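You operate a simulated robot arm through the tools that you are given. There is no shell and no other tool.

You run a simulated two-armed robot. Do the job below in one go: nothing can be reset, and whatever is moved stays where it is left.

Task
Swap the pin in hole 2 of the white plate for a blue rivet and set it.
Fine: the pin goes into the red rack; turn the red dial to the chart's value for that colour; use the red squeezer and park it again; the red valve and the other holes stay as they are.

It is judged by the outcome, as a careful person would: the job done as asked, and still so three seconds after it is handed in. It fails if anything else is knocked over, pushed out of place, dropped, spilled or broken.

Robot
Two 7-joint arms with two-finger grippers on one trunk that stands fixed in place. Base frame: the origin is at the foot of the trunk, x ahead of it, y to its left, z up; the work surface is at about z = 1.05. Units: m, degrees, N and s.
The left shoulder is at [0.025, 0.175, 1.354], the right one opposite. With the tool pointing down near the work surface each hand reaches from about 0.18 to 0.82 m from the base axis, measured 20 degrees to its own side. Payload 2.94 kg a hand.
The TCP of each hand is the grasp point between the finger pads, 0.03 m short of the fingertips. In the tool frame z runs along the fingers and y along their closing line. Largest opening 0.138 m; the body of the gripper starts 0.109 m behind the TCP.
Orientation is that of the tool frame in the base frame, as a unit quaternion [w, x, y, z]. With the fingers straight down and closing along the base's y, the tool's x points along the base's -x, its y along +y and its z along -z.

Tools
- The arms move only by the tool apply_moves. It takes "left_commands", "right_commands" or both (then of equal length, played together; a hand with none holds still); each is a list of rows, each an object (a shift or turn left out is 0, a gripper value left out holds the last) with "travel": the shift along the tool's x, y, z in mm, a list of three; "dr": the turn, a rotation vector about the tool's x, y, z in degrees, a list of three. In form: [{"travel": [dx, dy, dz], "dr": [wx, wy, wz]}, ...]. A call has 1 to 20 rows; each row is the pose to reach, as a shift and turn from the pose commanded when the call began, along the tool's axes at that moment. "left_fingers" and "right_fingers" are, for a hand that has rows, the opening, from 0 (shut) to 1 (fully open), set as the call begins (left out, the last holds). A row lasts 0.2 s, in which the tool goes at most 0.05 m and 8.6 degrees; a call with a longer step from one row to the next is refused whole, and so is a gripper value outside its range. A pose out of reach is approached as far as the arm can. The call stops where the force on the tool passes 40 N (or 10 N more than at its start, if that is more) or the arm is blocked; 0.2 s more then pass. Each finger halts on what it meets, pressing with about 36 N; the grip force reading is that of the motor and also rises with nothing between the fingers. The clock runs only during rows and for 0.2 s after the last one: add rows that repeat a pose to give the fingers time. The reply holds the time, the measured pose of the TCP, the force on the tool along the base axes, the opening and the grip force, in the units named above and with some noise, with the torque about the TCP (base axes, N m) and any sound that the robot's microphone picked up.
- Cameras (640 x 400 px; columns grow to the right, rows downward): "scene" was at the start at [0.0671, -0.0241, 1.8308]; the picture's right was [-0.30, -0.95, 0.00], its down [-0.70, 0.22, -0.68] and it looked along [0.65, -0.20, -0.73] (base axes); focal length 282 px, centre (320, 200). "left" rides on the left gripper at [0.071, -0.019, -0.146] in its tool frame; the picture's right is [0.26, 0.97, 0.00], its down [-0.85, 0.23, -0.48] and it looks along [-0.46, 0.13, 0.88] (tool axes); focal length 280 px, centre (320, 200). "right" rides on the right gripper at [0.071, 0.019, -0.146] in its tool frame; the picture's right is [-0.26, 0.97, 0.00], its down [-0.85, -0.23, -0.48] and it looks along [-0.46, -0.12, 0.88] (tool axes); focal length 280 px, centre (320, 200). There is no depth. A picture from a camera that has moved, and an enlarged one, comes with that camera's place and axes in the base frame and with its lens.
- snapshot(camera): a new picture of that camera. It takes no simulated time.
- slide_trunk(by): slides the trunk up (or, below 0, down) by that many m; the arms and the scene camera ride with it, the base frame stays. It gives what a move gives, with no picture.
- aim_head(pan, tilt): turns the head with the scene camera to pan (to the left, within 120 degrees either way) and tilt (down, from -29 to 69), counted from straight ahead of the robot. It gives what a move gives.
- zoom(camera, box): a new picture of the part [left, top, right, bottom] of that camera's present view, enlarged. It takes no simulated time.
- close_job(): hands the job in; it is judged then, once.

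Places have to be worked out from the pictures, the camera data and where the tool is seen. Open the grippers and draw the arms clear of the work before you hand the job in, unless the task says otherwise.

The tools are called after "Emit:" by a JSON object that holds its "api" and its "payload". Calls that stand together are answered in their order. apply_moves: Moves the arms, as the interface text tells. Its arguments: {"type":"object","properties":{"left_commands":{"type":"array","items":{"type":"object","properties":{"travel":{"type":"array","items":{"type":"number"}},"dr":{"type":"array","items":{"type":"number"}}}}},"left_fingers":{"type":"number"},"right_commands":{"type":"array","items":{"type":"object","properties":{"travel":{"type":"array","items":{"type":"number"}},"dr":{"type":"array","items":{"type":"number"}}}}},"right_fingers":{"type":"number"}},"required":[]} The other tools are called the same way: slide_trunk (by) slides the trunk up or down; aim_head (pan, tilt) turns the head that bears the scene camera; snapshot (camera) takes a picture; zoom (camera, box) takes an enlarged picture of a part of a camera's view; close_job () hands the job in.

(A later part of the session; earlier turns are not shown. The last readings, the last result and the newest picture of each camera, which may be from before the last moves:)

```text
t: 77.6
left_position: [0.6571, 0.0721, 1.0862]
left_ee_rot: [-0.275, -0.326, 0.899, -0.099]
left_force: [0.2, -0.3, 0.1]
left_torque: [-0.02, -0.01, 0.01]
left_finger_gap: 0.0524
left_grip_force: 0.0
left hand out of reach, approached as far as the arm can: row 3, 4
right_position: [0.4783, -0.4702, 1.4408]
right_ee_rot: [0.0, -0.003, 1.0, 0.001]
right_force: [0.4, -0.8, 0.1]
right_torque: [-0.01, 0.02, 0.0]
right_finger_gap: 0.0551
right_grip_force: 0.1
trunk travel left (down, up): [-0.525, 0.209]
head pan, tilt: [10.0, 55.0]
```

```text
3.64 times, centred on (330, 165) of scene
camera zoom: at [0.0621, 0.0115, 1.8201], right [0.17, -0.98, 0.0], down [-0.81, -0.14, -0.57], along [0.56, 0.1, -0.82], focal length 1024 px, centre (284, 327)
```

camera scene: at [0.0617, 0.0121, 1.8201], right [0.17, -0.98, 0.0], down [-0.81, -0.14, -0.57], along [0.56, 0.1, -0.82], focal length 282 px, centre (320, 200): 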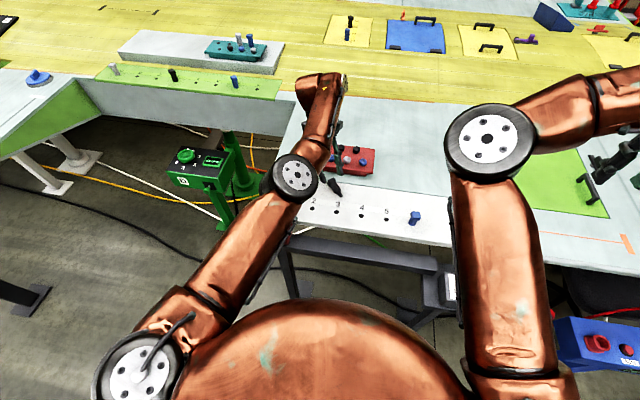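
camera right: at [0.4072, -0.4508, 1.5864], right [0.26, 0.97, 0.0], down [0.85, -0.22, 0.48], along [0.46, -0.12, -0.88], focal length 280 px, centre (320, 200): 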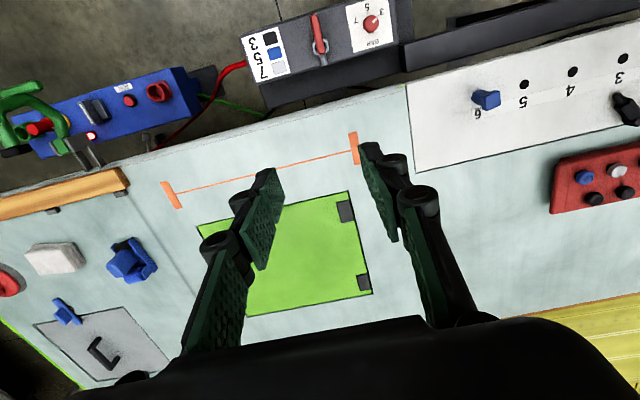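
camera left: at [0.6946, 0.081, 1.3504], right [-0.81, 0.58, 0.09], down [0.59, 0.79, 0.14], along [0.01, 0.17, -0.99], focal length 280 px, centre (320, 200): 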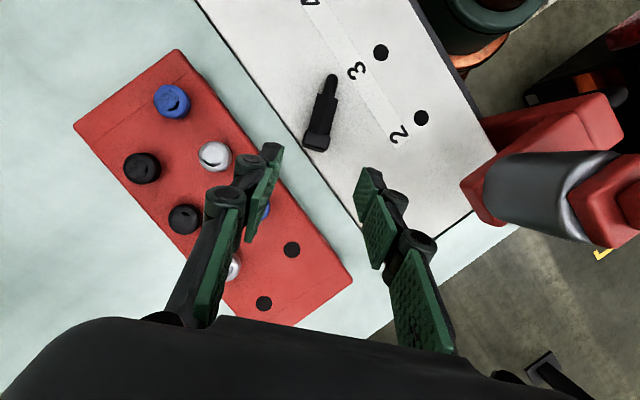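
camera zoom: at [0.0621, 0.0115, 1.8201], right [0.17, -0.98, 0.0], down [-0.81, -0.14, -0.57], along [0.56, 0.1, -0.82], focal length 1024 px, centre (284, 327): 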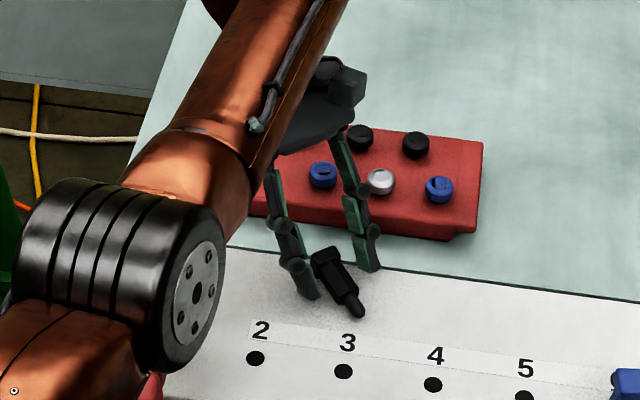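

The fingers straddle the neck. I lower 3 mm more and close.

Emit:
{"api": "apply_moves", "payload": {"left_commands": [{"travel": [0, 0, 1.5]}, {"travel": [0, 0, 3]}, {"travel": [0, 0, 3]}]}}

Emit:
{"api": "apply_moves", "payload": {"left_commands": [{"travel": [0, 0, 0]}, {"travel": [0, 0, 0]}, {"travel": [0, 0, 0]}, {"travel": [0, 0, 0]}], "left_fingers": 0.05}}

Emit:
{"api": "zoom", "payload": {"camera": "left", "box": [220, 60, 420, 260]}}

Emit:
{"api": "zoom", "payload": {"camera": "scene", "box": [260, 110, 400, 220]}}

```text
t: 78.4
left_position: [0.6562, 0.0695, 1.082]
left_ee_rot: [-0.275, -0.326, 0.899, -0.099]
left_force: [0.4, 0.8, -0.7]
left_torque: [0.0, 0.02, -0.03]
left_finger_gap: 0.0525
left_grip_force: 0.1
right_position: [0.4795, -0.4708, 1.4408]
right_ee_rot: [0.0, -0.004, 1.0, 0.0]
right_force: [0.2, 0.1, 0.0]
right_torque: [0.0, -0.02, -0.01]
right_finger_gap: 0.0553
right_grip_force: 0.0
trunk travel left (down, up): [-0.525, 0.209]
head pan, tilt: [10.0, 55.0]
```

```text
t: 79.4
left_position: [0.6544, 0.0704, 1.0821]
left_ee_rot: [-0.276, -0.326, 0.899, -0.1]
left_force: [-0.9, 0.5, 0.9]
left_torque: [-0.03, 0.05, -0.02]
left_finger_gap: 0.0243
left_grip_force: 36.1
right_position: [0.4791, -0.4699, 1.44]
right_ee_rot: [0.0, -0.004, 1.0, 0.0]
right_force: [0.1, -0.2, -0.2]
right_torque: [0.0, -0.03, 0.02]
right_finger_gap: 0.055
right_grip_force: 0.1
trunk travel left (down, up): [-0.525, 0.209]
head pan, tilt: [10.0, 55.0]
```

```text
2.00 times, centred on (320, 160) of left
camera zoom: at [0.6861, 0.0708, 1.2417], right [-0.79, 0.6, 0.15], down [0.6, 0.8, -0.08], along [-0.17, 0.03, -0.99], focal length 561 px, centre (320, 280)
```

zoom: 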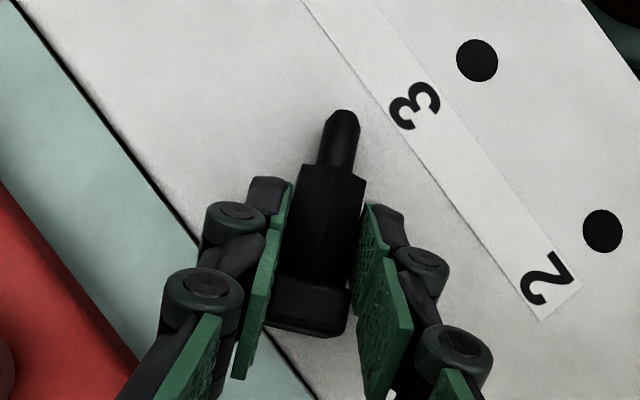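

```text
3.64 times, centred on (330, 165) of scene
camera zoom: at [0.0621, 0.0117, 1.8201], right [0.17, -0.98, 0.0], down [-0.81, -0.14, -0.57], along [0.56, 0.1, -0.82], focal length 1024 px, centre (284, 327)
```

zoom: 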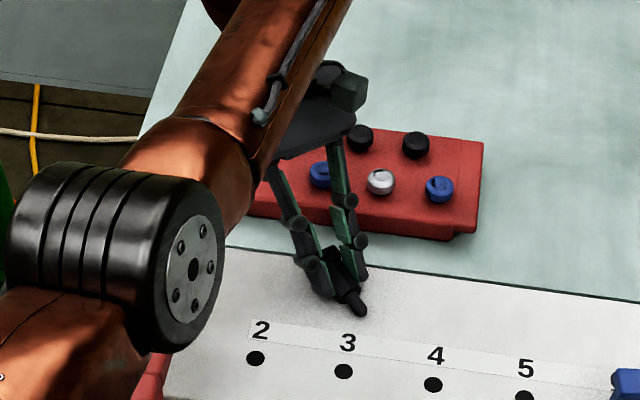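

The gap reads 24.3 mm, so the tilted fingers caught the head's edge rather than the neck. I reopen, shift 7 mm along the pin toward the tip, and close again.

Emit:
{"api": "apply_moves", "payload": {"left_commands": [{"travel": [0, 0, 0]}, {"travel": [0, 0, 0]}, {"travel": [3, 0, 2]}, {"travel": [5.8, 0, 3.9]}, {"travel": [5.8, 0, 3.9]}], "left_fingers": 0.3}}

Emit:
{"api": "apply_moves", "payload": {"left_commands": [{"travel": [0, 0, 0]}, {"travel": [0, 0, 0]}, {"travel": [0, 0, 0]}, {"travel": [0, 0, 0]}], "left_fingers": 0.05}}

Emit:
{"api": "zoom", "payload": {"camera": "left", "box": [220, 60, 420, 260]}}

```text
t: 80.6
left_position: [0.656, 0.0613, 1.0875]
left_ee_rot: [-0.268, -0.315, 0.905, -0.101]
left_force: [-0.2, -0.1, 0.1]
left_torque: [-0.05, -0.01, -0.03]
left_finger_gap: 0.0414
left_grip_force: 0.1
left hand out of reach, approached as far as the arm can: row 4
right_position: [0.4788, -0.469, 1.4402]
right_ee_rot: [0.0, -0.004, 1.0, 0.0]
right_force: [0.4, 1.2, 0.8]
right_torque: [-0.01, -0.02, -0.01]
right_finger_gap: 0.0551
right_grip_force: 0.0
trunk travel left (down, up): [-0.525, 0.209]
head pan, tilt: [10.0, 55.0]
```

```text
t: 81.6
left_position: [0.6563, 0.0604, 1.0884]
left_ee_rot: [-0.267, -0.315, 0.905, -0.101]
left_force: [-0.2, -0.6, -0.8]
left_torque: [-0.02, 0.01, 0.03]
left_finger_gap: 0.0236
left_grip_force: 36.3
right_position: [0.4789, -0.4701, 1.4408]
right_ee_rot: [0.0, -0.003, 1.0, 0.0]
right_force: [-0.4, -0.3, 0.4]
right_torque: [0.02, -0.02, -0.01]
right_finger_gap: 0.0552
right_grip_force: 0.1
trunk travel left (down, up): [-0.525, 0.209]
head pan, tilt: [10.0, 55.0]
```

```text
2.00 times, centred on (320, 160) of left
camera zoom: at [0.6831, 0.0622, 1.2478], right [-0.78, 0.62, 0.13], down [0.61, 0.79, -0.07], along [-0.14, 0.02, -0.99], focal length 561 px, centre (320, 280)
```

zoom: 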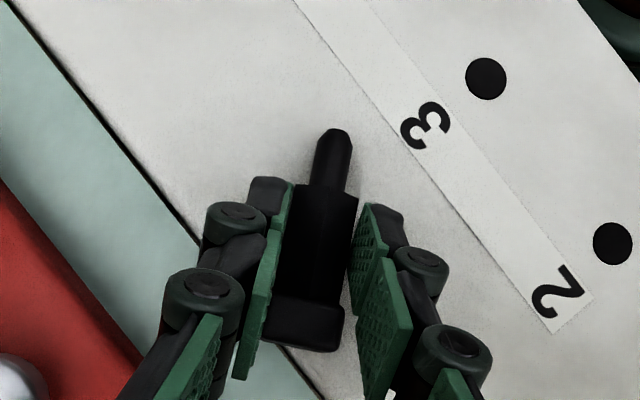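

This pose is at a joint limit and grips only the top edge. I reopen and use a smaller tilt (26°) with a 5 mm shift toward the tip.

Emit:
{"api": "apply_moves", "payload": {"left_commands": [{"travel": [0, 0, 0]}, {"travel": [0, 0, 0]}, {"travel": [0, 0, -6], "dr": [0, -2, 0]}, {"travel": [0, 0, -8], "dr": [0, -4, 0]}, {"travel": [0, 0, -8], "dr": [0, -7, 0]}, {"travel": [0, 0, -8], "dr": [0, -7, 0]}], "left_fingers": 0.32}}

```text
t: 83.0
left_position: [0.6527, 0.0695, 1.0889]
left_ee_rot: [-0.219, -0.332, 0.914, -0.08]
left_force: [0.6, -0.1, 0.4]
left_torque: [0.01, 0.04, 0.0]
left_finger_gap: 0.0441
left_grip_force: 0.1
left hand out of reach, approached as far as the arm can: row 3, 4
right_position: [0.4799, -0.4692, 1.4399]
right_ee_rot: [0.0, -0.004, 1.0, 0.0]
right_force: [0.0, 0.3, 0.6]
right_torque: [-0.02, -0.01, -0.01]
right_finger_gap: 0.055
right_grip_force: 0.0
trunk travel left (down, up): [-0.525, 0.209]
head pan, tilt: [10.0, 55.0]
```

Emit:
{"api": "apply_moves", "payload": {"left_commands": [{"travel": [1, 0.3, 3]}, {"travel": [2, 0.6, 6.8]}, {"travel": [2, 0.6, 6.8]}]}}

Emit:
{"api": "zoom", "payload": {"camera": "left", "box": [220, 60, 420, 260]}}

```text
t: 83.8
left_position: [0.6495, 0.0665, 1.0834]
left_ee_rot: [-0.219, -0.331, 0.915, -0.078]
left_force: [-0.2, -0.2, 0.1]
left_torque: [0.03, 0.01, -0.04]
left_finger_gap: 0.0443
left_grip_force: 0.0
right_position: [0.4782, -0.4701, 1.4394]
right_ee_rot: [-0.001, -0.003, 1.0, 0.0]
right_force: [-0.3, 0.0, -1.0]
right_torque: [0.02, -0.01, 0.05]
right_finger_gap: 0.0553
right_grip_force: 0.1
trunk travel left (down, up): [-0.525, 0.209]
head pan, tilt: [10.0, 55.0]
```

```text
2.00 times, centred on (320, 160) of left
camera zoom: at [0.6649, 0.0538, 1.2451], right [-0.8, 0.59, 0.12], down [0.6, 0.8, 0.04], along [-0.07, 0.1, -0.99], focal length 561 px, centre (320, 280)
```

zoom: 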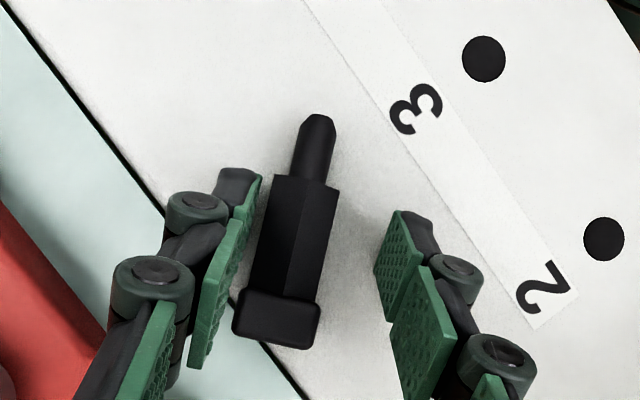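

The pin got nudged to neck center (0.651, 0.057). I shift 8 mm sideways to center on it, then close.

Emit:
{"api": "apply_moves", "payload": {"left_commands": [{"travel": [0, -4, 0]}, {"travel": [-0.5, -8.3, 0]}, {"travel": [-0.5, -8.3, 0]}]}}

Emit:
{"api": "apply_moves", "payload": {"left_commands": [{"travel": [0, 0, 0]}, {"travel": [0, 0, 0]}, {"travel": [0, 0, 0]}, {"travel": [0, 0, 0]}], "left_fingers": 0.05}}

Emit:
{"api": "zoom", "payload": {"camera": "left", "box": [220, 60, 420, 260]}}

```text
t: 84.6
left_position: [0.6557, 0.0595, 1.0823]
left_ee_rot: [-0.22, -0.332, 0.914, -0.08]
left_force: [-0.4, 0.1, 0.9]
left_torque: [0.02, 0.03, 0.0]
left_finger_gap: 0.0442
left_grip_force: 0.1
right_position: [0.4786, -0.4704, 1.441]
right_ee_rot: [0.0, -0.003, 1.0, 0.0]
right_force: [-0.2, 0.4, 0.0]
right_torque: [0.01, -0.01, -0.03]
right_finger_gap: 0.055
right_grip_force: 0.0
trunk travel left (down, up): [-0.525, 0.209]
head pan, tilt: [10.0, 55.0]
```

```text
t: 85.6
left_position: [0.6549, 0.0602, 1.083]
left_ee_rot: [-0.22, -0.333, 0.914, -0.08]
left_force: [0.1, 0.4, -0.6]
left_torque: [-0.02, 0.01, 0.03]
left_finger_gap: 0.0239
left_grip_force: 35.7
right_position: [0.4784, -0.4713, 1.4398]
right_ee_rot: [0.0, -0.003, 1.0, -0.001]
right_force: [-0.6, 0.2, 0.2]
right_torque: [0.03, 0.0, 0.01]
right_finger_gap: 0.0554
right_grip_force: 0.1
trunk travel left (down, up): [-0.525, 0.209]
head pan, tilt: [10.0, 55.0]
```

```text
2.00 times, centred on (320, 160) of left
camera zoom: at [0.6707, 0.0474, 1.2442], right [-0.8, 0.59, 0.12], down [0.6, 0.8, 0.04], along [-0.07, 0.1, -0.99], focal length 561 px, centre (320, 280)
```

zoom: 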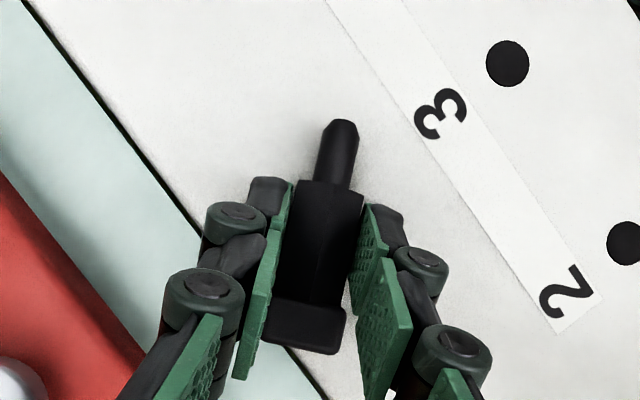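

Gap 23.9 mm on the hex neck this time. I lift gently and check the hold.

Emit:
{"api": "apply_moves", "payload": {"left_commands": [{"travel": [2, 0, -4]}, {"travel": [5, 0, -10]}, {"travel": [10, 0, -20]}, {"travel": [15, 0, -34]}, {"travel": [20, 0, -50]}, {"travel": [20, 0, -50]}]}}

Emit:
{"api": "zoom", "payload": {"camera": "left", "box": [220, 60, 420, 260]}}

Emit:
{"api": "zoom", "payload": {"camera": "scene", "box": [260, 100, 400, 220]}}

```text
t: 87.0
left_position: [0.6578, 0.0642, 1.1369]
left_ee_rot: [-0.219, -0.331, 0.915, -0.078]
left_force: [0.1, -1.3, -0.1]
left_torque: [0.0, -0.01, 0.01]
left_finger_gap: 0.0239
left_grip_force: 35.7
right_position: [0.4783, -0.4695, 1.4402]
right_ee_rot: [0.0, -0.004, 1.0, 0.0]
right_force: [0.3, 0.6, 0.0]
right_torque: [-0.01, 0.03, 0.03]
right_finger_gap: 0.0554
right_grip_force: 0.0
trunk travel left (down, up): [-0.525, 0.209]
head pan, tilt: [10.0, 55.0]
```

```text
2.00 times, centred on (320, 160) of left
camera zoom: at [0.6738, 0.0516, 1.2972], right [-0.8, 0.59, 0.12], down [0.6, 0.8, 0.04], along [-0.07, 0.1, -0.99], focal length 561 px, centre (320, 280)
```

zoom: 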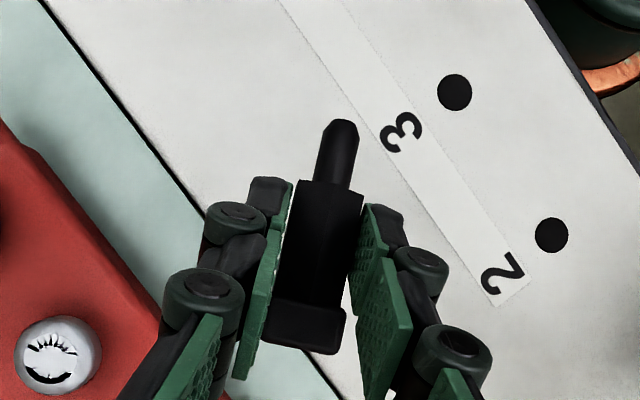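

```text
3.33 times, centred on (330, 160) of scene
camera zoom: at [0.0625, 0.0116, 1.8201], right [0.17, -0.98, 0.0], down [-0.81, -0.14, -0.57], along [0.56, 0.1, -0.82], focal length 938 px, centre (287, 333)
```

zoom: 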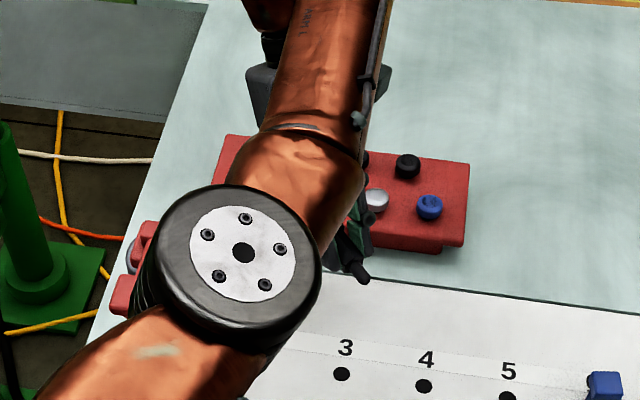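

The pin is held steadily. I raise it to about (0.72, 0.20, 1.32) while bringing the hand back to vertical.

Emit:
{"api": "apply_moves", "payload": {"left_commands": [{"travel": [-4, 7, -28], "dr": [0, -3, 0]}, {"travel": [-9, 15, -56], "dr": [0, -6, 0]}, {"travel": [-13, 24, -84], "dr": [0, -10, 0]}, {"travel": [-18, 33, -112], "dr": [0, -14, 0]}, {"travel": [-22, 41, -140], "dr": [0, -18, 0]}, {"travel": [-27, 49, -168], "dr": [0, -22, 0]}, {"travel": [-31, 57, -196], "dr": [0, -25, 0]}, {"travel": [-36, 66, -224], "dr": [0, -27, 0]}, {"travel": [-36, 66, -224], "dr": [0, -27, 0]}]}}

Emit:
{"api": "snapshot", "payload": {"camera": "left"}}

Emit:
{"api": "snapshot", "payload": {"camera": "scene"}}

```text
t: 89.0
left_position: [0.7184, 0.2003, 1.3197]
left_ee_rot: [0.0, -0.34, 0.94, 0.001]
left_force: [0.7, -0.7, -0.4]
left_torque: [0.02, -0.01, -0.01]
left_finger_gap: 0.0236
left_grip_force: 35.9
right_position: [0.4794, -0.4707, 1.441]
right_ee_rot: [0.0, -0.004, 1.0, 0.001]
right_force: [0.3, -0.6, 1.3]
right_torque: [-0.01, 0.01, -0.01]
right_finger_gap: 0.0553
right_grip_force: 0.1
trunk travel left (down, up): [-0.525, 0.209]
head pan, tilt: [10.0, 55.0]
```

```text
taken
camera left: at [0.678, 0.1401, 1.465], right [-0.82, 0.57, 0.0], down [0.5, 0.72, 0.48], along [0.27, 0.39, -0.88], focal length 280 px, centre (320, 200)
```

left: 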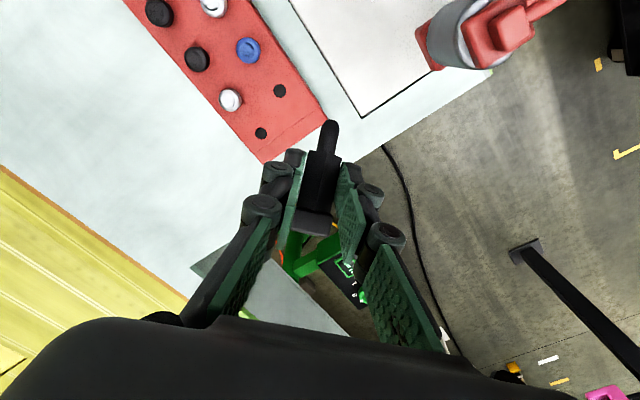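

```text
taken
camera scene: at [0.0626, 0.011, 1.8201], right [0.17, -0.98, 0.0], down [-0.81, -0.14, -0.57], along [0.56, 0.1, -0.82], focal length 282 px, centre (320, 200)
```

scene: 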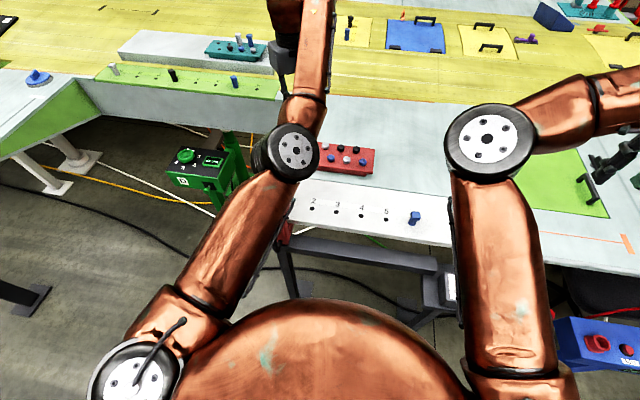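

The pin now already points 27° downward. I yaw to 25° and pitch the hand forward 50° here, as in the test.

Emit:
{"api": "apply_moves", "payload": {"left_commands": [{"travel": [0, 0, 0], "dr": [0, 0, 5]}, {"travel": [0, 0, 0], "dr": [0, 0, 10]}, {"travel": [0, 0, 0], "dr": [0, 0, 15]}, {"travel": [0, 0, 0], "dr": [0, 0, 15]}]}}

Emit:
{"api": "apply_moves", "payload": {"left_commands": [{"travel": [0, 0, 0], "dr": [0, -6, 0]}, {"travel": [0, 0, 0], "dr": [0, -12, 0]}, {"travel": [0, 0, 0], "dr": [0, -18, 0]}, {"travel": [0, 0, 0], "dr": [0, -24, 0]}, {"travel": [0, 0, 0], "dr": [0, -30, 0]}, {"travel": [0, 0, 0], "dr": [0, -36, 0]}, {"travel": [0, 0, 0], "dr": [0, -43, 0]}, {"travel": [0, 0, 0], "dr": [0, -50, 0]}, {"travel": [0, 0, 0], "dr": [0, -50, 0]}]}}

Emit:
{"api": "snapshot", "payload": {"camera": "left"}}

Emit:
{"api": "zoom", "payload": {"camera": "scene", "box": [240, 60, 400, 190]}}

```text
t: 90.0
left_position: [0.7187, 0.1993, 1.3199]
left_ee_rot: [0.0, -0.215, 0.977, 0.0]
left_force: [0.7, 0.3, -1.1]
left_torque: [0.01, 0.05, -0.02]
left_finger_gap: 0.0237
left_grip_force: 35.9
right_position: [0.4795, -0.4696, 1.4409]
right_ee_rot: [0.0, -0.004, 1.0, 0.0]
right_force: [0.4, -0.3, 0.0]
right_torque: [0.02, 0.04, 0.03]
right_finger_gap: 0.0553
right_grip_force: 0.0
trunk travel left (down, up): [-0.525, 0.209]
head pan, tilt: [10.0, 55.0]
```

```text
t: 92.0
left_position: [0.7194, 0.1996, 1.3203]
left_ee_rot: [0.413, -0.194, 0.885, 0.091]
left_force: [0.1, -1.3, -1.6]
left_torque: [0.01, 0.0, -0.01]
left_finger_gap: 0.0239
left_grip_force: 35.6
right_position: [0.4794, -0.4695, 1.4407]
right_ee_rot: [0.0, -0.004, 1.0, 0.0]
right_force: [0.6, -0.3, -0.1]
right_torque: [0.02, -0.02, 0.0]
right_finger_gap: 0.0553
right_grip_force: 0.0
trunk travel left (down, up): [-0.525, 0.209]
head pan, tilt: [10.0, 55.0]
```

```text
taken
camera left: at [0.5856, 0.1163, 1.3589], right [-0.56, 0.81, -0.2], down [0.07, 0.28, 0.96], along [0.83, 0.52, -0.21], focal length 280 px, centre (320, 200)
```

left: 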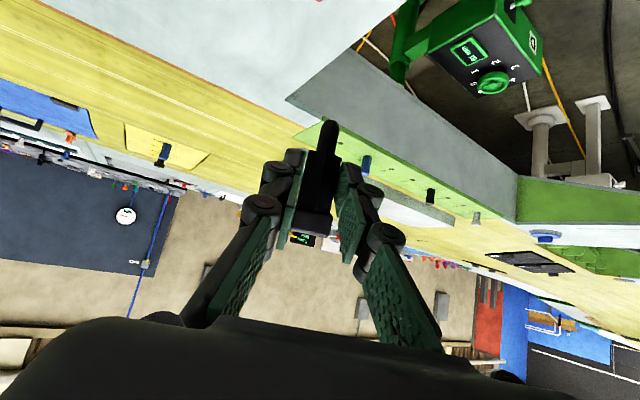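

```text
3.08 times, centred on (320, 125) of scene
camera zoom: at [0.0622, 0.0111, 1.8201], right [0.17, -0.98, 0.0], down [-0.81, -0.14, -0.57], along [0.56, 0.1, -0.82], focal length 866 px, centre (320, 431)
```

zoom: 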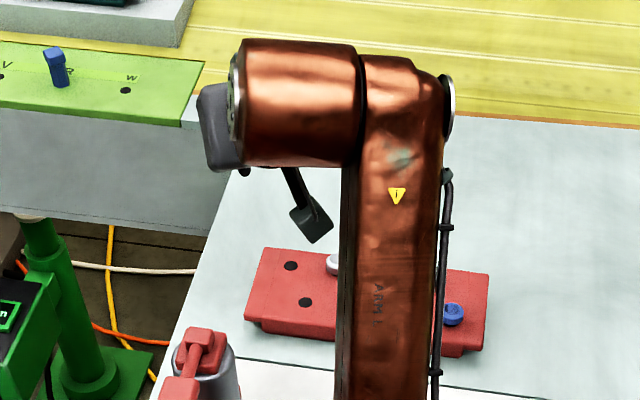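

The pin stays firm, but the scene camera is blocked by the wrist. I bring the right hand around as a side camera, watching the rack from the right.

Emit:
{"api": "apply_moves", "payload": {"right_commands": [{"travel": [-8, 27, 10], "dr": [0, 0, -7.5]}, {"travel": [-16, 54, 20], "dr": [0, 0, -15]}, {"travel": [-24, 81, 30], "dr": [0, 0, -22.5]}, {"travel": [-32, 108, 40], "dr": [0, 0, -30]}, {"travel": [-40, 135, 50], "dr": [0, 0, -37.5]}, {"travel": [-50, 162, 60], "dr": [0, 0, -45]}, {"travel": [-60, 190, 70], "dr": [0, 0, -52.5]}, {"travel": [-70, 215, 80], "dr": [0, 0, -60]}, {"travel": [-70, 215, 80], "dr": [0, 0, -60]}]}}

Emit:
{"api": "apply_moves", "payload": {"right_commands": [{"travel": [0, 0, 0], "dr": [0, -7, 0]}, {"travel": [0, 0, 0], "dr": [0, -14, 0]}, {"travel": [0, 0, 0], "dr": [0, -21, 0]}, {"travel": [0, 0, 0], "dr": [0, -28, 0]}]}}

Emit:
{"api": "snapshot", "payload": {"camera": "right"}}

Emit:
{"api": "snapshot", "payload": {"camera": "scene"}}

```text
t: 94.0
left_position: [0.7191, 0.2, 1.3206]
left_ee_rot: [0.413, -0.195, 0.885, 0.092]
left_force: [0.1, 0.3, -0.8]
left_torque: [0.01, 0.0, 0.03]
left_finger_gap: 0.0238
left_grip_force: 36.1
right_position: [0.5452, -0.2547, 1.3603]
right_ee_rot: [0.001, -0.503, 0.864, 0.0]
right_force: [0.1, 0.6, 0.9]
right_torque: [0.01, -0.02, 0.01]
right_finger_gap: 0.0551
right_grip_force: 0.0
trunk travel left (down, up): [-0.525, 0.209]
head pan, tilt: [10.0, 55.0]
```

```text
t: 95.0
left_position: [0.7195, 0.1984, 1.32]
left_ee_rot: [0.413, -0.195, 0.885, 0.091]
left_force: [0.0, -0.7, -0.7]
left_torque: [0.0, 0.05, 0.01]
left_finger_gap: 0.0238
left_grip_force: 35.8
right_position: [0.5466, -0.2561, 1.361]
right_ee_rot: [0.211, -0.488, 0.838, 0.123]
right_force: [0.3, 0.1, 0.4]
right_torque: [0.04, -0.05, 0.01]
right_finger_gap: 0.0553
right_grip_force: 0.0
trunk travel left (down, up): [-0.525, 0.209]
head pan, tilt: [10.0, 55.0]
```

```text
taken
camera right: at [0.4642, -0.3599, 1.4555], right [-0.72, 0.68, 0.12], down [0.46, 0.34, 0.82], along [0.51, 0.65, -0.56], focal length 280 px, centre (320, 200)
```

right: 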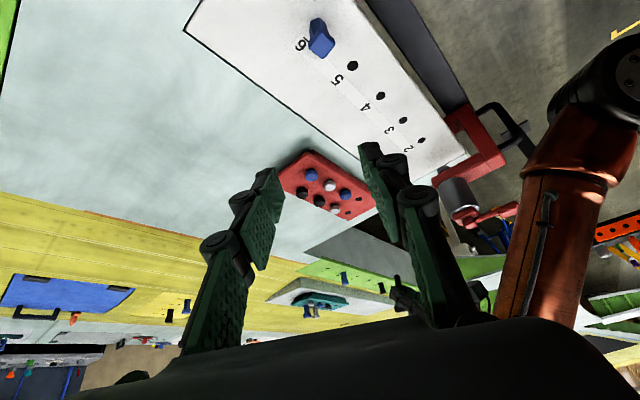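

```text
taken
camera scene: at [0.0617, 0.0102, 1.8201], right [0.17, -0.98, 0.0], down [-0.81, -0.14, -0.57], along [0.56, 0.1, -0.82], focal length 282 px, centre (320, 200)
```

scene: 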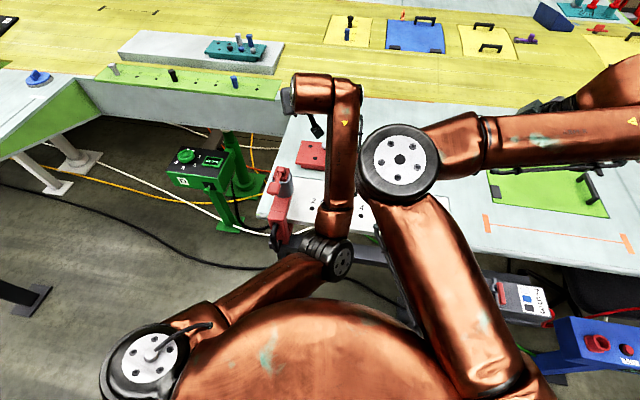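

The view from the right works, but the right elbow comes near the left forearm. I move the right hand further right and open its fingers so they don't block the view.

Emit:
{"api": "apply_moves", "payload": {"right_commands": [{"travel": [25, -7, -22]}, {"travel": [50, -14, -44]}, {"travel": [75, -22, -67]}, {"travel": [100, -29, -90]}, {"travel": [125, -37, -112]}, {"travel": [125, -37, -112]}], "right_fingers": 1.0}}

Emit:
{"api": "snapshot", "payload": {"camera": "right"}}

Emit:
{"api": "snapshot", "payload": {"camera": "scene"}}

```text
t: 96.4
left_position: [0.7182, 0.2005, 1.3204]
left_ee_rot: [0.412, -0.195, 0.885, 0.091]
left_force: [-0.2, 0.4, -0.8]
left_torque: [-0.02, 0.04, -0.04]
left_finger_gap: 0.0236
left_grip_force: 36.3
right_position: [0.5005, -0.4147, 1.401]
right_ee_rot: [0.208, -0.488, 0.839, 0.121]
right_force: [-0.4, 0.5, 0.8]
right_torque: [-0.02, 0.04, 0.04]
right_finger_gap: 0.1381
right_grip_force: 0.0
trunk travel left (down, up): [-0.525, 0.209]
head pan, tilt: [10.0, 55.0]
```

```text
taken
camera right: at [0.4194, -0.5189, 1.4962], right [-0.73, 0.68, 0.12], down [0.46, 0.34, 0.82], along [0.51, 0.65, -0.56], focal length 280 px, centre (320, 200)
```

right: 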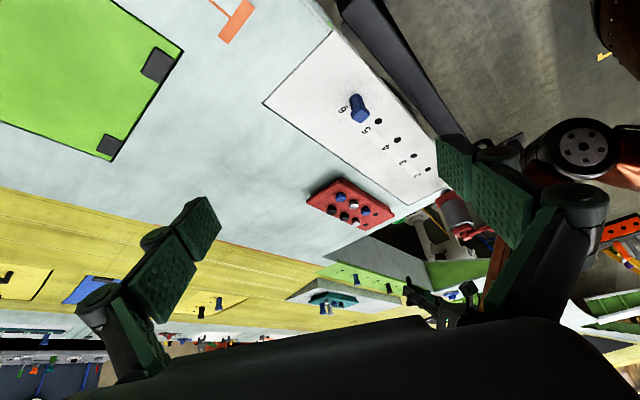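

```text
taken
camera scene: at [0.0624, 0.0128, 1.8201], right [0.17, -0.98, 0.0], down [-0.81, -0.14, -0.57], along [0.56, 0.1, -0.82], focal length 282 px, centre (320, 200)
```

scene: 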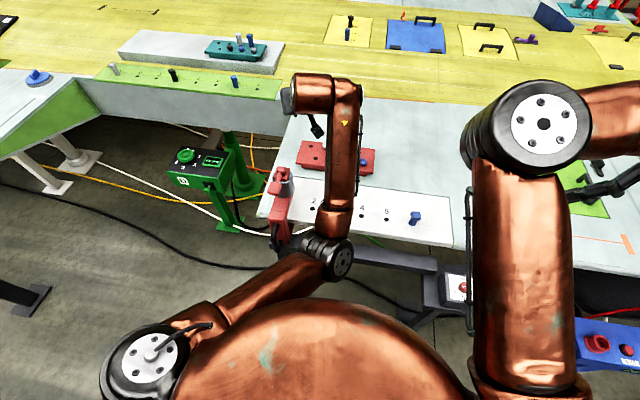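

The side view shows the rack and the left hand. Now I bring the left hand with the pin to just above the front hole (pin tip ~65 mm above the rack).

Emit:
{"api": "apply_moves", "payload": {"left_commands": [{"travel": [16, -10, 12]}, {"travel": [32, -19, 24]}, {"travel": [48, -28, 36]}, {"travel": [64, -38, 48]}, {"travel": [80, -48, 60]}, {"travel": [95, -57, 73]}, {"travel": [95, -57, 73]}]}}

Emit:
{"api": "zoom", "payload": {"camera": "right", "box": [300, 140, 460, 280]}}

Emit:
{"api": "snapshot", "payload": {"camera": "left"}}

Emit:
{"api": "snapshot", "payload": {"camera": "scene"}}

```text
t: 98.0
left_position: [0.7423, 0.1545, 1.2117]
left_ee_rot: [0.42, -0.199, 0.88, 0.096]
left_force: [-0.2, 0.2, -0.8]
left_torque: [-0.02, 0.03, -0.01]
left_finger_gap: 0.0234
left_grip_force: 36.0
right_position: [0.5015, -0.4151, 1.3997]
right_ee_rot: [0.209, -0.488, 0.839, 0.122]
right_force: [0.1, -0.1, 0.5]
right_torque: [0.0, -0.03, -0.01]
right_finger_gap: 0.1382
right_grip_force: 0.1
trunk travel left (down, up): [-0.525, 0.209]
head pan, tilt: [10.0, 55.0]
```

```text
2.86 times, centred on (380, 210) of right
camera zoom: at [0.419, -0.5194, 1.4959], right [-0.72, 0.68, 0.12], down [0.46, 0.34, 0.82], along [0.51, 0.65, -0.56], focal length 801 px, centre (149, 171)
```

zoom: 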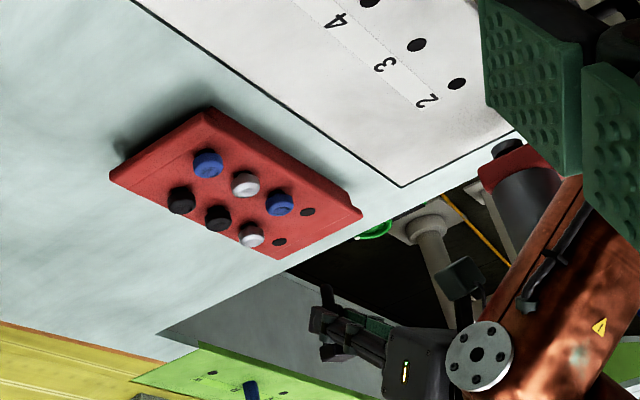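

```text
taken
camera left: at [0.609, 0.0707, 1.2471], right [-0.56, 0.8, -0.2], down [0.05, 0.28, 0.96], along [0.82, 0.53, -0.19], focal length 280 px, centre (320, 200)
```

left: 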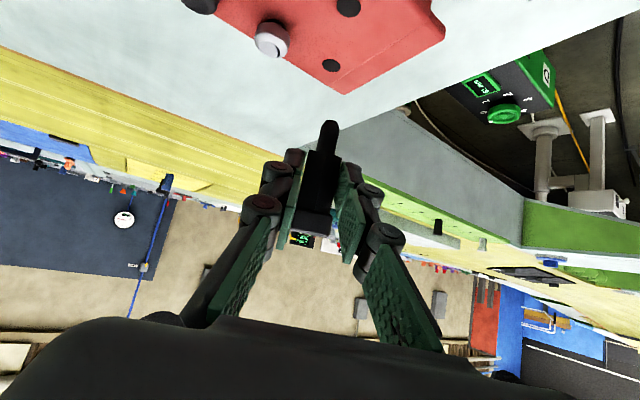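

```text
taken
camera scene: at [0.062, 0.0118, 1.8201], right [0.17, -0.98, 0.0], down [-0.81, -0.14, -0.57], along [0.56, 0.1, -0.82], focal length 282 px, centre (320, 200)
```

scene: 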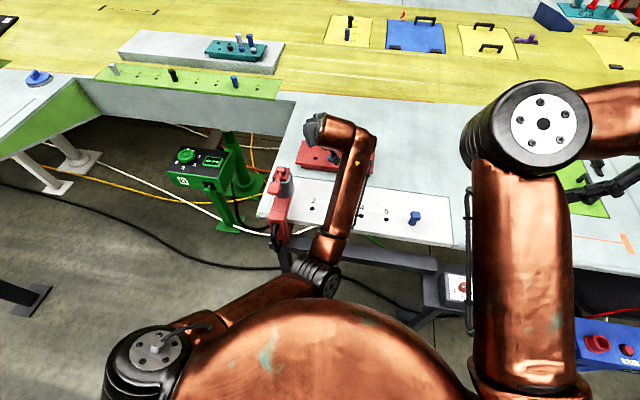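

The pin tip (computed and seen) is near (0.754, 0.159, 1.161); the arm sits slightly off its command, probably the elbow touching the torso. I raise 37 mm to free it and align the tip over the front hole; afterwards I can lower everything with the trunk.

Emit:
{"api": "apply_moves", "payload": {"left_commands": [{"travel": [-13, 0, -12]}, {"travel": [-27, 0.6, -25]}, {"travel": [-27, 0.6, -25]}]}}

Emit:
{"api": "snapshot", "payload": {"camera": "left"}}

```text
t: 98.8
left_position: [0.737, 0.1439, 1.2356]
left_ee_rot: [0.413, -0.195, 0.885, 0.091]
left_force: [-0.1, 0.6, -0.8]
left_torque: [0.0, -0.01, -0.04]
left_finger_gap: 0.0236
left_grip_force: 35.7
right_position: [0.5011, -0.4158, 1.3999]
right_ee_rot: [0.209, -0.488, 0.839, 0.122]
right_force: [0.1, -0.1, 0.7]
right_torque: [-0.01, 0.05, 0.01]
right_finger_gap: 0.138
right_grip_force: 0.0
trunk travel left (down, up): [-0.525, 0.209]
head pan, tilt: [10.0, 55.0]
```

```text
taken
camera left: at [0.6024, 0.0611, 1.2745], right [-0.56, 0.81, -0.2], down [0.07, 0.29, 0.96], along [0.83, 0.52, -0.22], focal length 280 px, centre (320, 200)
```

left: 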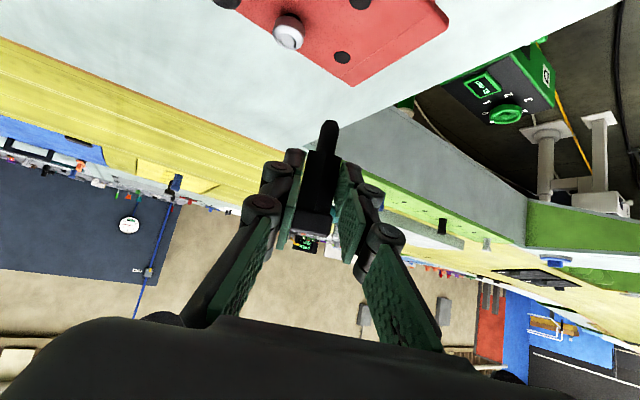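

Free again at (0.737, 0.144, 1.236). I add 5° of pitch so the pin leans only ~8°.

Emit:
{"api": "apply_moves", "payload": {"left_commands": [{"travel": [0, 0, 0], "dr": [0, -2.5, 0]}, {"travel": [0, 0, 0], "dr": [0, -5, 0]}, {"travel": [0, 0, 0], "dr": [0, -5, 0]}]}}

Emit:
{"api": "snapshot", "payload": {"camera": "left"}}

Emit:
{"api": "zoom", "payload": {"camera": "right", "box": [340, 170, 460, 280]}}

```text
t: 99.6
left_position: [0.7392, 0.1532, 1.2479]
left_ee_rot: [0.459, -0.194, 0.861, 0.104]
left_force: [0.0, -0.9, -0.5]
left_torque: [0.02, -0.02, 0.02]
left_finger_gap: 0.0238
left_grip_force: 36.2
right_position: [0.5028, -0.416, 1.3996]
right_ee_rot: [0.209, -0.488, 0.838, 0.122]
right_force: [0.7, -0.1, 0.1]
right_torque: [0.04, -0.02, 0.02]
right_finger_gap: 0.138
right_grip_force: 0.1
trunk travel left (down, up): [-0.525, 0.209]
head pan, tilt: [10.0, 55.0]
```

```text
taken
camera left: at [0.6041, 0.068, 1.2694], right [-0.55, 0.81, -0.22], down [-0.03, 0.24, 0.97], along [0.84, 0.54, -0.11], focal length 280 px, centre (320, 200)
```

left: 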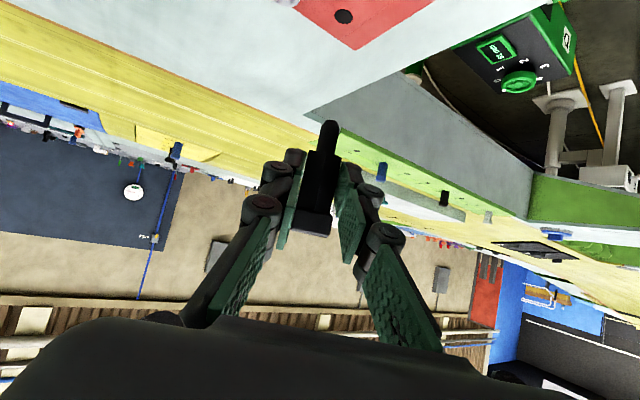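

```text
3.64 times, centred on (400, 225) of right
camera zoom: at [0.4192, -0.5199, 1.4957], right [-0.72, 0.68, 0.12], down [0.46, 0.34, 0.82], along [0.51, 0.65, -0.56], focal length 1020 px, centre (29, 109)
```

zoom: 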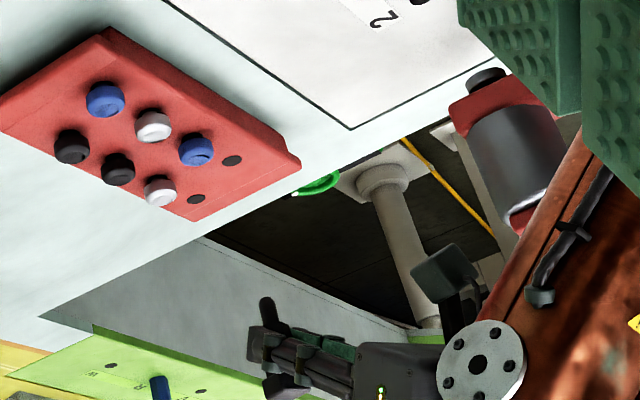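

The higher pitch presses the elbow again at this height. I raise another 45 mm; the trunk can bring it down afterwards.

Emit:
{"api": "apply_moves", "payload": {"left_commands": [{"travel": [-18, 0, -13]}, {"travel": [-37, 0, -26]}, {"travel": [-37, 0, -26]}]}}

Emit:
{"api": "snapshot", "payload": {"camera": "scene"}}

```text
t: 100.4
left_position: [0.7358, 0.144, 1.2798]
left_ee_rot: [0.451, -0.191, 0.866, 0.1]
left_force: [0.0, 0.3, -1.3]
left_torque: [-0.04, 0.05, -0.06]
left_finger_gap: 0.0236
left_grip_force: 36.2
right_position: [0.5018, -0.4159, 1.4003]
right_ee_rot: [0.21, -0.489, 0.838, 0.122]
right_force: [-0.4, 0.8, 0.4]
right_torque: [-0.04, -0.01, -0.01]
right_finger_gap: 0.1379
right_grip_force: 0.2
trunk travel left (down, up): [-0.525, 0.209]
head pan, tilt: [10.0, 55.0]
```

```text
taken
camera scene: at [0.0626, 0.0124, 1.82], right [0.17, -0.98, 0.0], down [-0.81, -0.14, -0.57], along [0.56, 0.1, -0.82], focal length 282 px, centre (320, 200)
```

scene: 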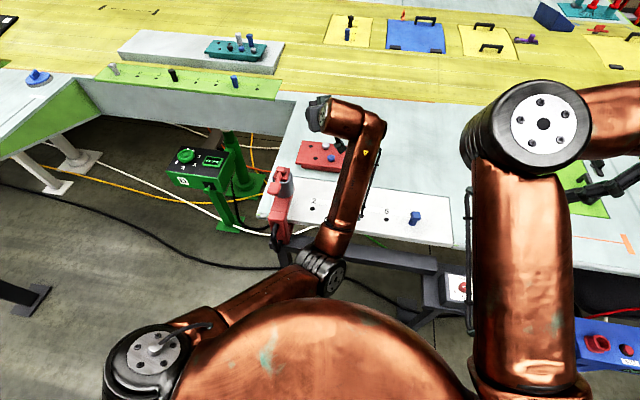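

Emit:
{"api": "snapshot", "payload": {"camera": "right"}}

Emit:
{"api": "zoom", "payload": {"camera": "scene", "box": [240, 180, 480, 330]}}

```text
taken
camera right: at [0.4196, -0.5189, 1.4959], right [-0.72, 0.68, 0.12], down [0.46, 0.34, 0.82], along [0.51, 0.65, -0.56], focal length 280 px, centre (320, 200)
```

right: 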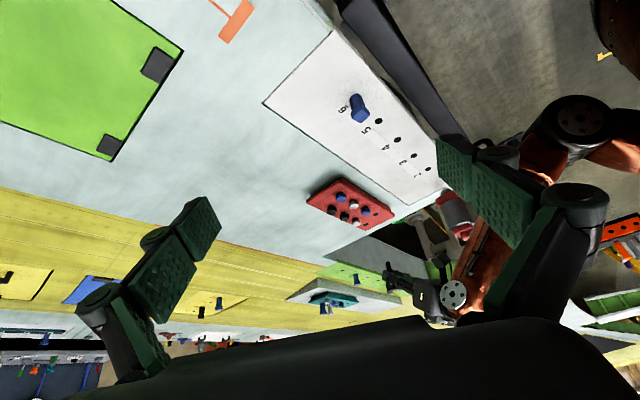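

```text
2.67 times, centred on (360, 255) of scene
camera zoom: at [0.0626, 0.0124, 1.82], right [0.17, -0.98, 0.0], down [-0.81, -0.14, -0.57], along [0.56, 0.1, -0.82], focal length 751 px, centre (213, 53)
```

zoom: 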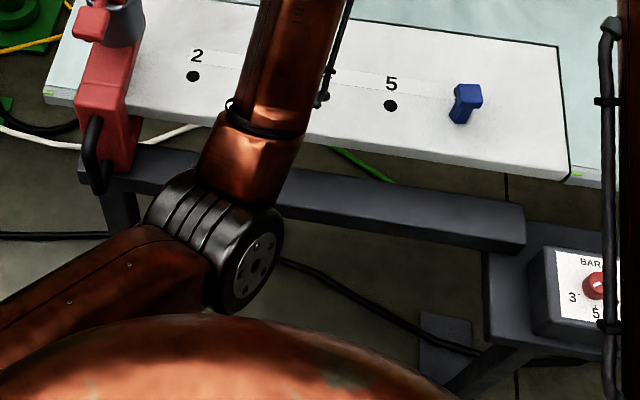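

The elbow is at about (0.29, 0.05, 1.20), clear of the rail. I raise 55 mm more and pitch to ~62°, so the pin is practically vertical, before lowering with the trunk.

Emit:
{"api": "apply_moves", "payload": {"left_commands": [{"travel": [-15, 0, -10], "dr": [0, -2, 0]}, {"travel": [-30, 0, -21], "dr": [0, -4, 0]}, {"travel": [-45, 0, -31.5], "dr": [0, -7, 0]}, {"travel": [-45, 0, -31.5], "dr": [0, -7, 0]}]}}

Emit:
{"api": "zoom", "payload": {"camera": "right", "box": [360, 170, 480, 320]}}

Emit:
{"api": "snapshot", "payload": {"camera": "left"}}

```text
t: 101.4
left_position: [0.7367, 0.1441, 1.3373]
left_ee_rot: [0.503, -0.184, 0.837, 0.11]
left_force: [0.0, 0.8, -1.1]
left_torque: [0.0, 0.03, 0.02]
left_finger_gap: 0.0239
left_grip_force: 36.2
right_position: [0.5016, -0.4156, 1.4003]
right_ee_rot: [0.209, -0.488, 0.838, 0.122]
right_force: [-0.3, -0.3, 0.2]
right_torque: [0.0, 0.0, -0.03]
right_finger_gap: 0.1379
right_grip_force: 0.1
trunk travel left (down, up): [-0.525, 0.209]
head pan, tilt: [10.0, 55.0]
```

```text
2.67 times, centred on (420, 245) of right
camera zoom: at [0.4194, -0.5195, 1.4957], right [-0.72, 0.68, 0.12], down [0.46, 0.34, 0.82], along [0.51, 0.65, -0.56], focal length 748 px, centre (53, 80)
```

zoom: 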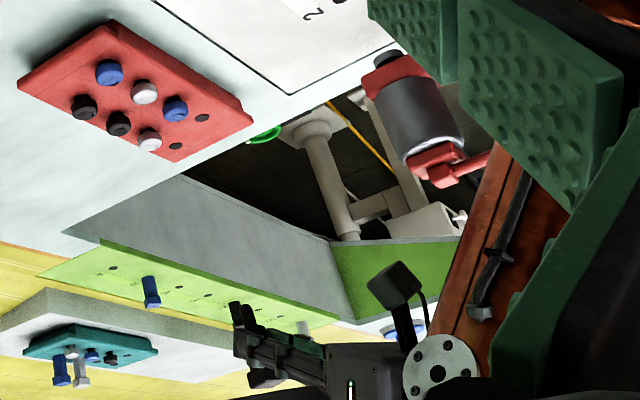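

```text
taken
camera left: at [0.5993, 0.0591, 1.3428], right [-0.52, 0.82, -0.23], down [-0.12, 0.2, 0.97], along [0.85, 0.53, -0.01], focal length 280 px, centre (320, 200)
```

left: 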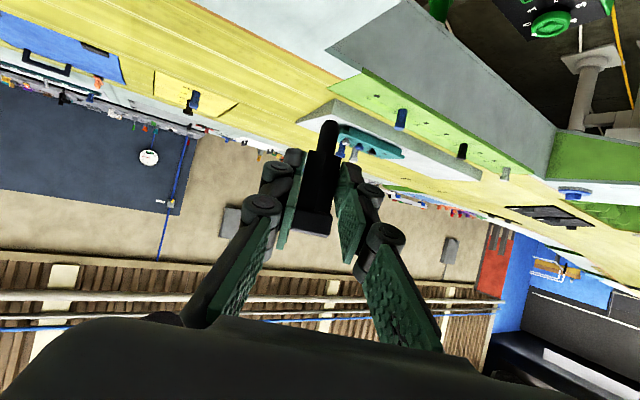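

Now the pin axis is within ~1° of vertical; tip at about (0.757, 0.152, 1.290). I shift it over the front hole (0.748, 0.151) and then lower the trunk by 0.10 m.

Emit:
{"api": "apply_moves", "payload": {"left_commands": [{"travel": [2, 1.2, -4]}, {"travel": [4.1, 2.4, -7.8]}, {"travel": [4.1, 2.4, -7.8]}]}}

Emit:
{"api": "slide_trunk", "payload": {"by": -0.1}}

Emit:
{"api": "snapshot", "payload": {"camera": "right"}}

Emit:
{"api": "snapshot", "payload": {"camera": "scene"}}

Emit:
{"api": "snapshot", "payload": {"camera": "left"}}

```text
t: 102.2
left_position: [0.7299, 0.1433, 1.3373]
left_ee_rot: [0.503, -0.184, 0.837, 0.111]
left_force: [-0.1, -0.1, -0.6]
left_torque: [0.0, -0.02, 0.03]
left_finger_gap: 0.0238
left_grip_force: 35.9
right_position: [0.5019, -0.415, 1.4006]
right_ee_rot: [0.208, -0.489, 0.838, 0.122]
right_force: [0.4, 0.6, 0.4]
right_torque: [0.03, 0.0, -0.01]
right_finger_gap: 0.138
right_grip_force: 0.1
trunk travel left (down, up): [-0.525, 0.209]
head pan, tilt: [10.0, 55.0]
```

```text
t: 103.6
left_position: [0.728, 0.1427, 1.2376]
left_ee_rot: [0.504, -0.183, 0.837, 0.11]
left_force: [-0.2, -0.1, -0.1]
left_torque: [-0.02, 0.0, 0.0]
left_finger_gap: 0.0236
left_grip_force: 36.0
right_position: [0.4976, -0.4139, 1.3011]
right_ee_rot: [0.209, -0.489, 0.838, 0.123]
right_force: [-0.6, -0.1, -0.5]
right_torque: [-0.03, -0.01, -0.04]
right_finger_gap: 0.138
right_grip_force: 0.1
trunk travel left (down, up): [-0.425, 0.309]
head pan, tilt: [10.0, 55.0]
```

```text
taken
camera right: at [0.4162, -0.5188, 1.3967], right [-0.72, 0.68, 0.12], down [0.46, 0.34, 0.82], along [0.51, 0.65, -0.56], focal length 280 px, centre (320, 200)
```

right: 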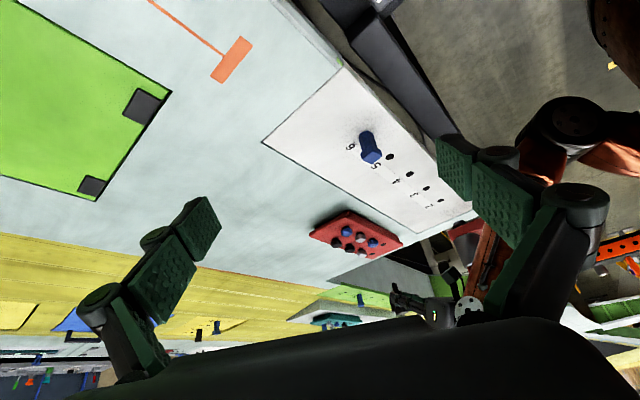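

```text
taken
camera scene: at [0.0856, 0.0117, 1.7204], right [0.17, -0.98, 0.0], down [-0.81, -0.14, -0.57], along [0.56, 0.1, -0.82], focal length 282 px, centre (320, 200)
```

scene: 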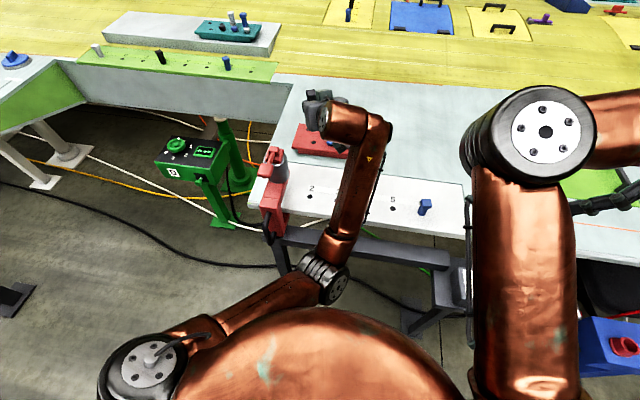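

```text
taken
camera left: at [0.5889, 0.0587, 1.2432], right [-0.52, 0.82, -0.23], down [-0.12, 0.2, 0.97], along [0.85, 0.53, -0.01], focal length 280 px, centre (320, 200)
```

left: 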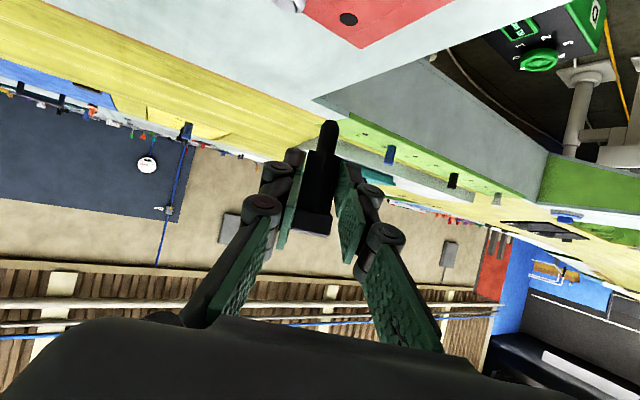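

Tip now at about (0.748, 0.151, 1.190) by geometry. I lower the trunk another 60 mm and check alignment from both cameras.

Emit:
{"api": "slide_trunk", "payload": {"by": -0.06}}

Emit:
{"api": "zoom", "payload": {"camera": "right", "box": [320, 190, 480, 330]}}

Emit:
{"api": "zoom", "payload": {"camera": "left", "box": [260, 0, 420, 200]}}

Emit:
{"api": "zoom", "payload": {"camera": "scene", "box": [240, 60, 440, 210]}}

```text
t: 104.6
left_position: [0.7274, 0.1428, 1.1785]
left_ee_rot: [0.504, -0.185, 0.836, 0.111]
left_force: [0.0, -0.1, -1.2]
left_torque: [-0.03, 0.02, -0.02]
left_finger_gap: 0.0236
left_grip_force: 36.0
right_position: [0.4985, -0.4142, 1.2405]
right_ee_rot: [0.209, -0.487, 0.839, 0.122]
right_force: [-0.1, -0.1, 0.2]
right_torque: [0.01, -0.04, 0.01]
right_finger_gap: 0.1381
right_grip_force: 0.0
trunk travel left (down, up): [-0.365, 0.369]
head pan, tilt: [10.0, 55.0]
```

```text
2.86 times, centred on (400, 260) of right
camera zoom: at [0.416, -0.5188, 1.3367], right [-0.72, 0.68, 0.12], down [0.46, 0.34, 0.82], along [0.51, 0.65, -0.56], focal length 801 px, centre (91, 29)
```

zoom: 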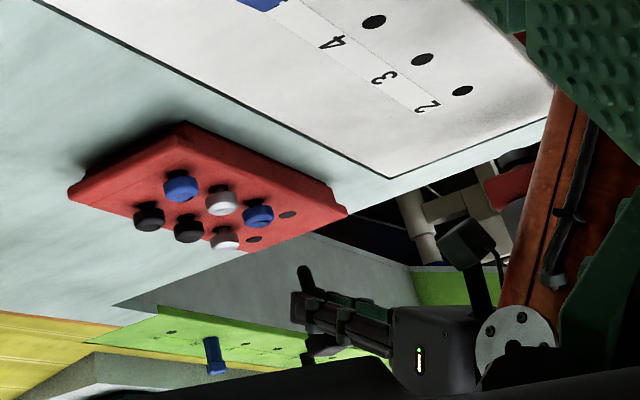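

```text
2.00 times, centred on (340, 100) of left
camera zoom: at [0.5888, 0.0587, 1.1832], right [-0.52, 0.82, -0.23], down [-0.12, 0.2, 0.97], along [0.85, 0.53, -0.01], focal length 561 px, centre (280, 400)
```

zoom: 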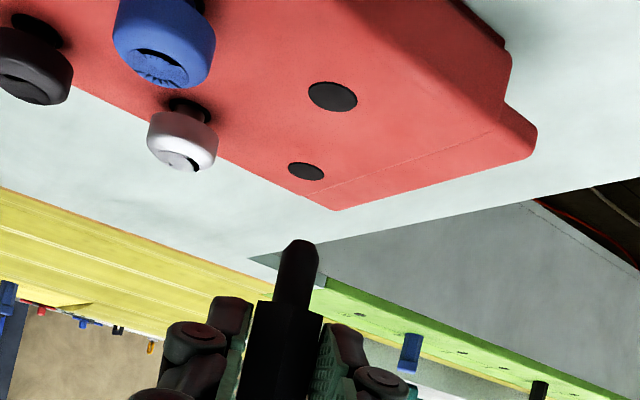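

```text
2.67 times, centred on (340, 135) of scene
camera zoom: at [0.1098, 0.0116, 1.6603], right [0.17, -0.98, 0.0], down [-0.81, -0.14, -0.57], along [0.56, 0.1, -0.82], focal length 751 px, centre (267, 373)
```

zoom: 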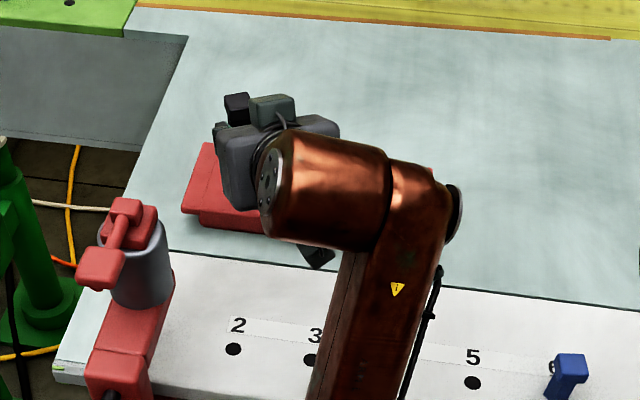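

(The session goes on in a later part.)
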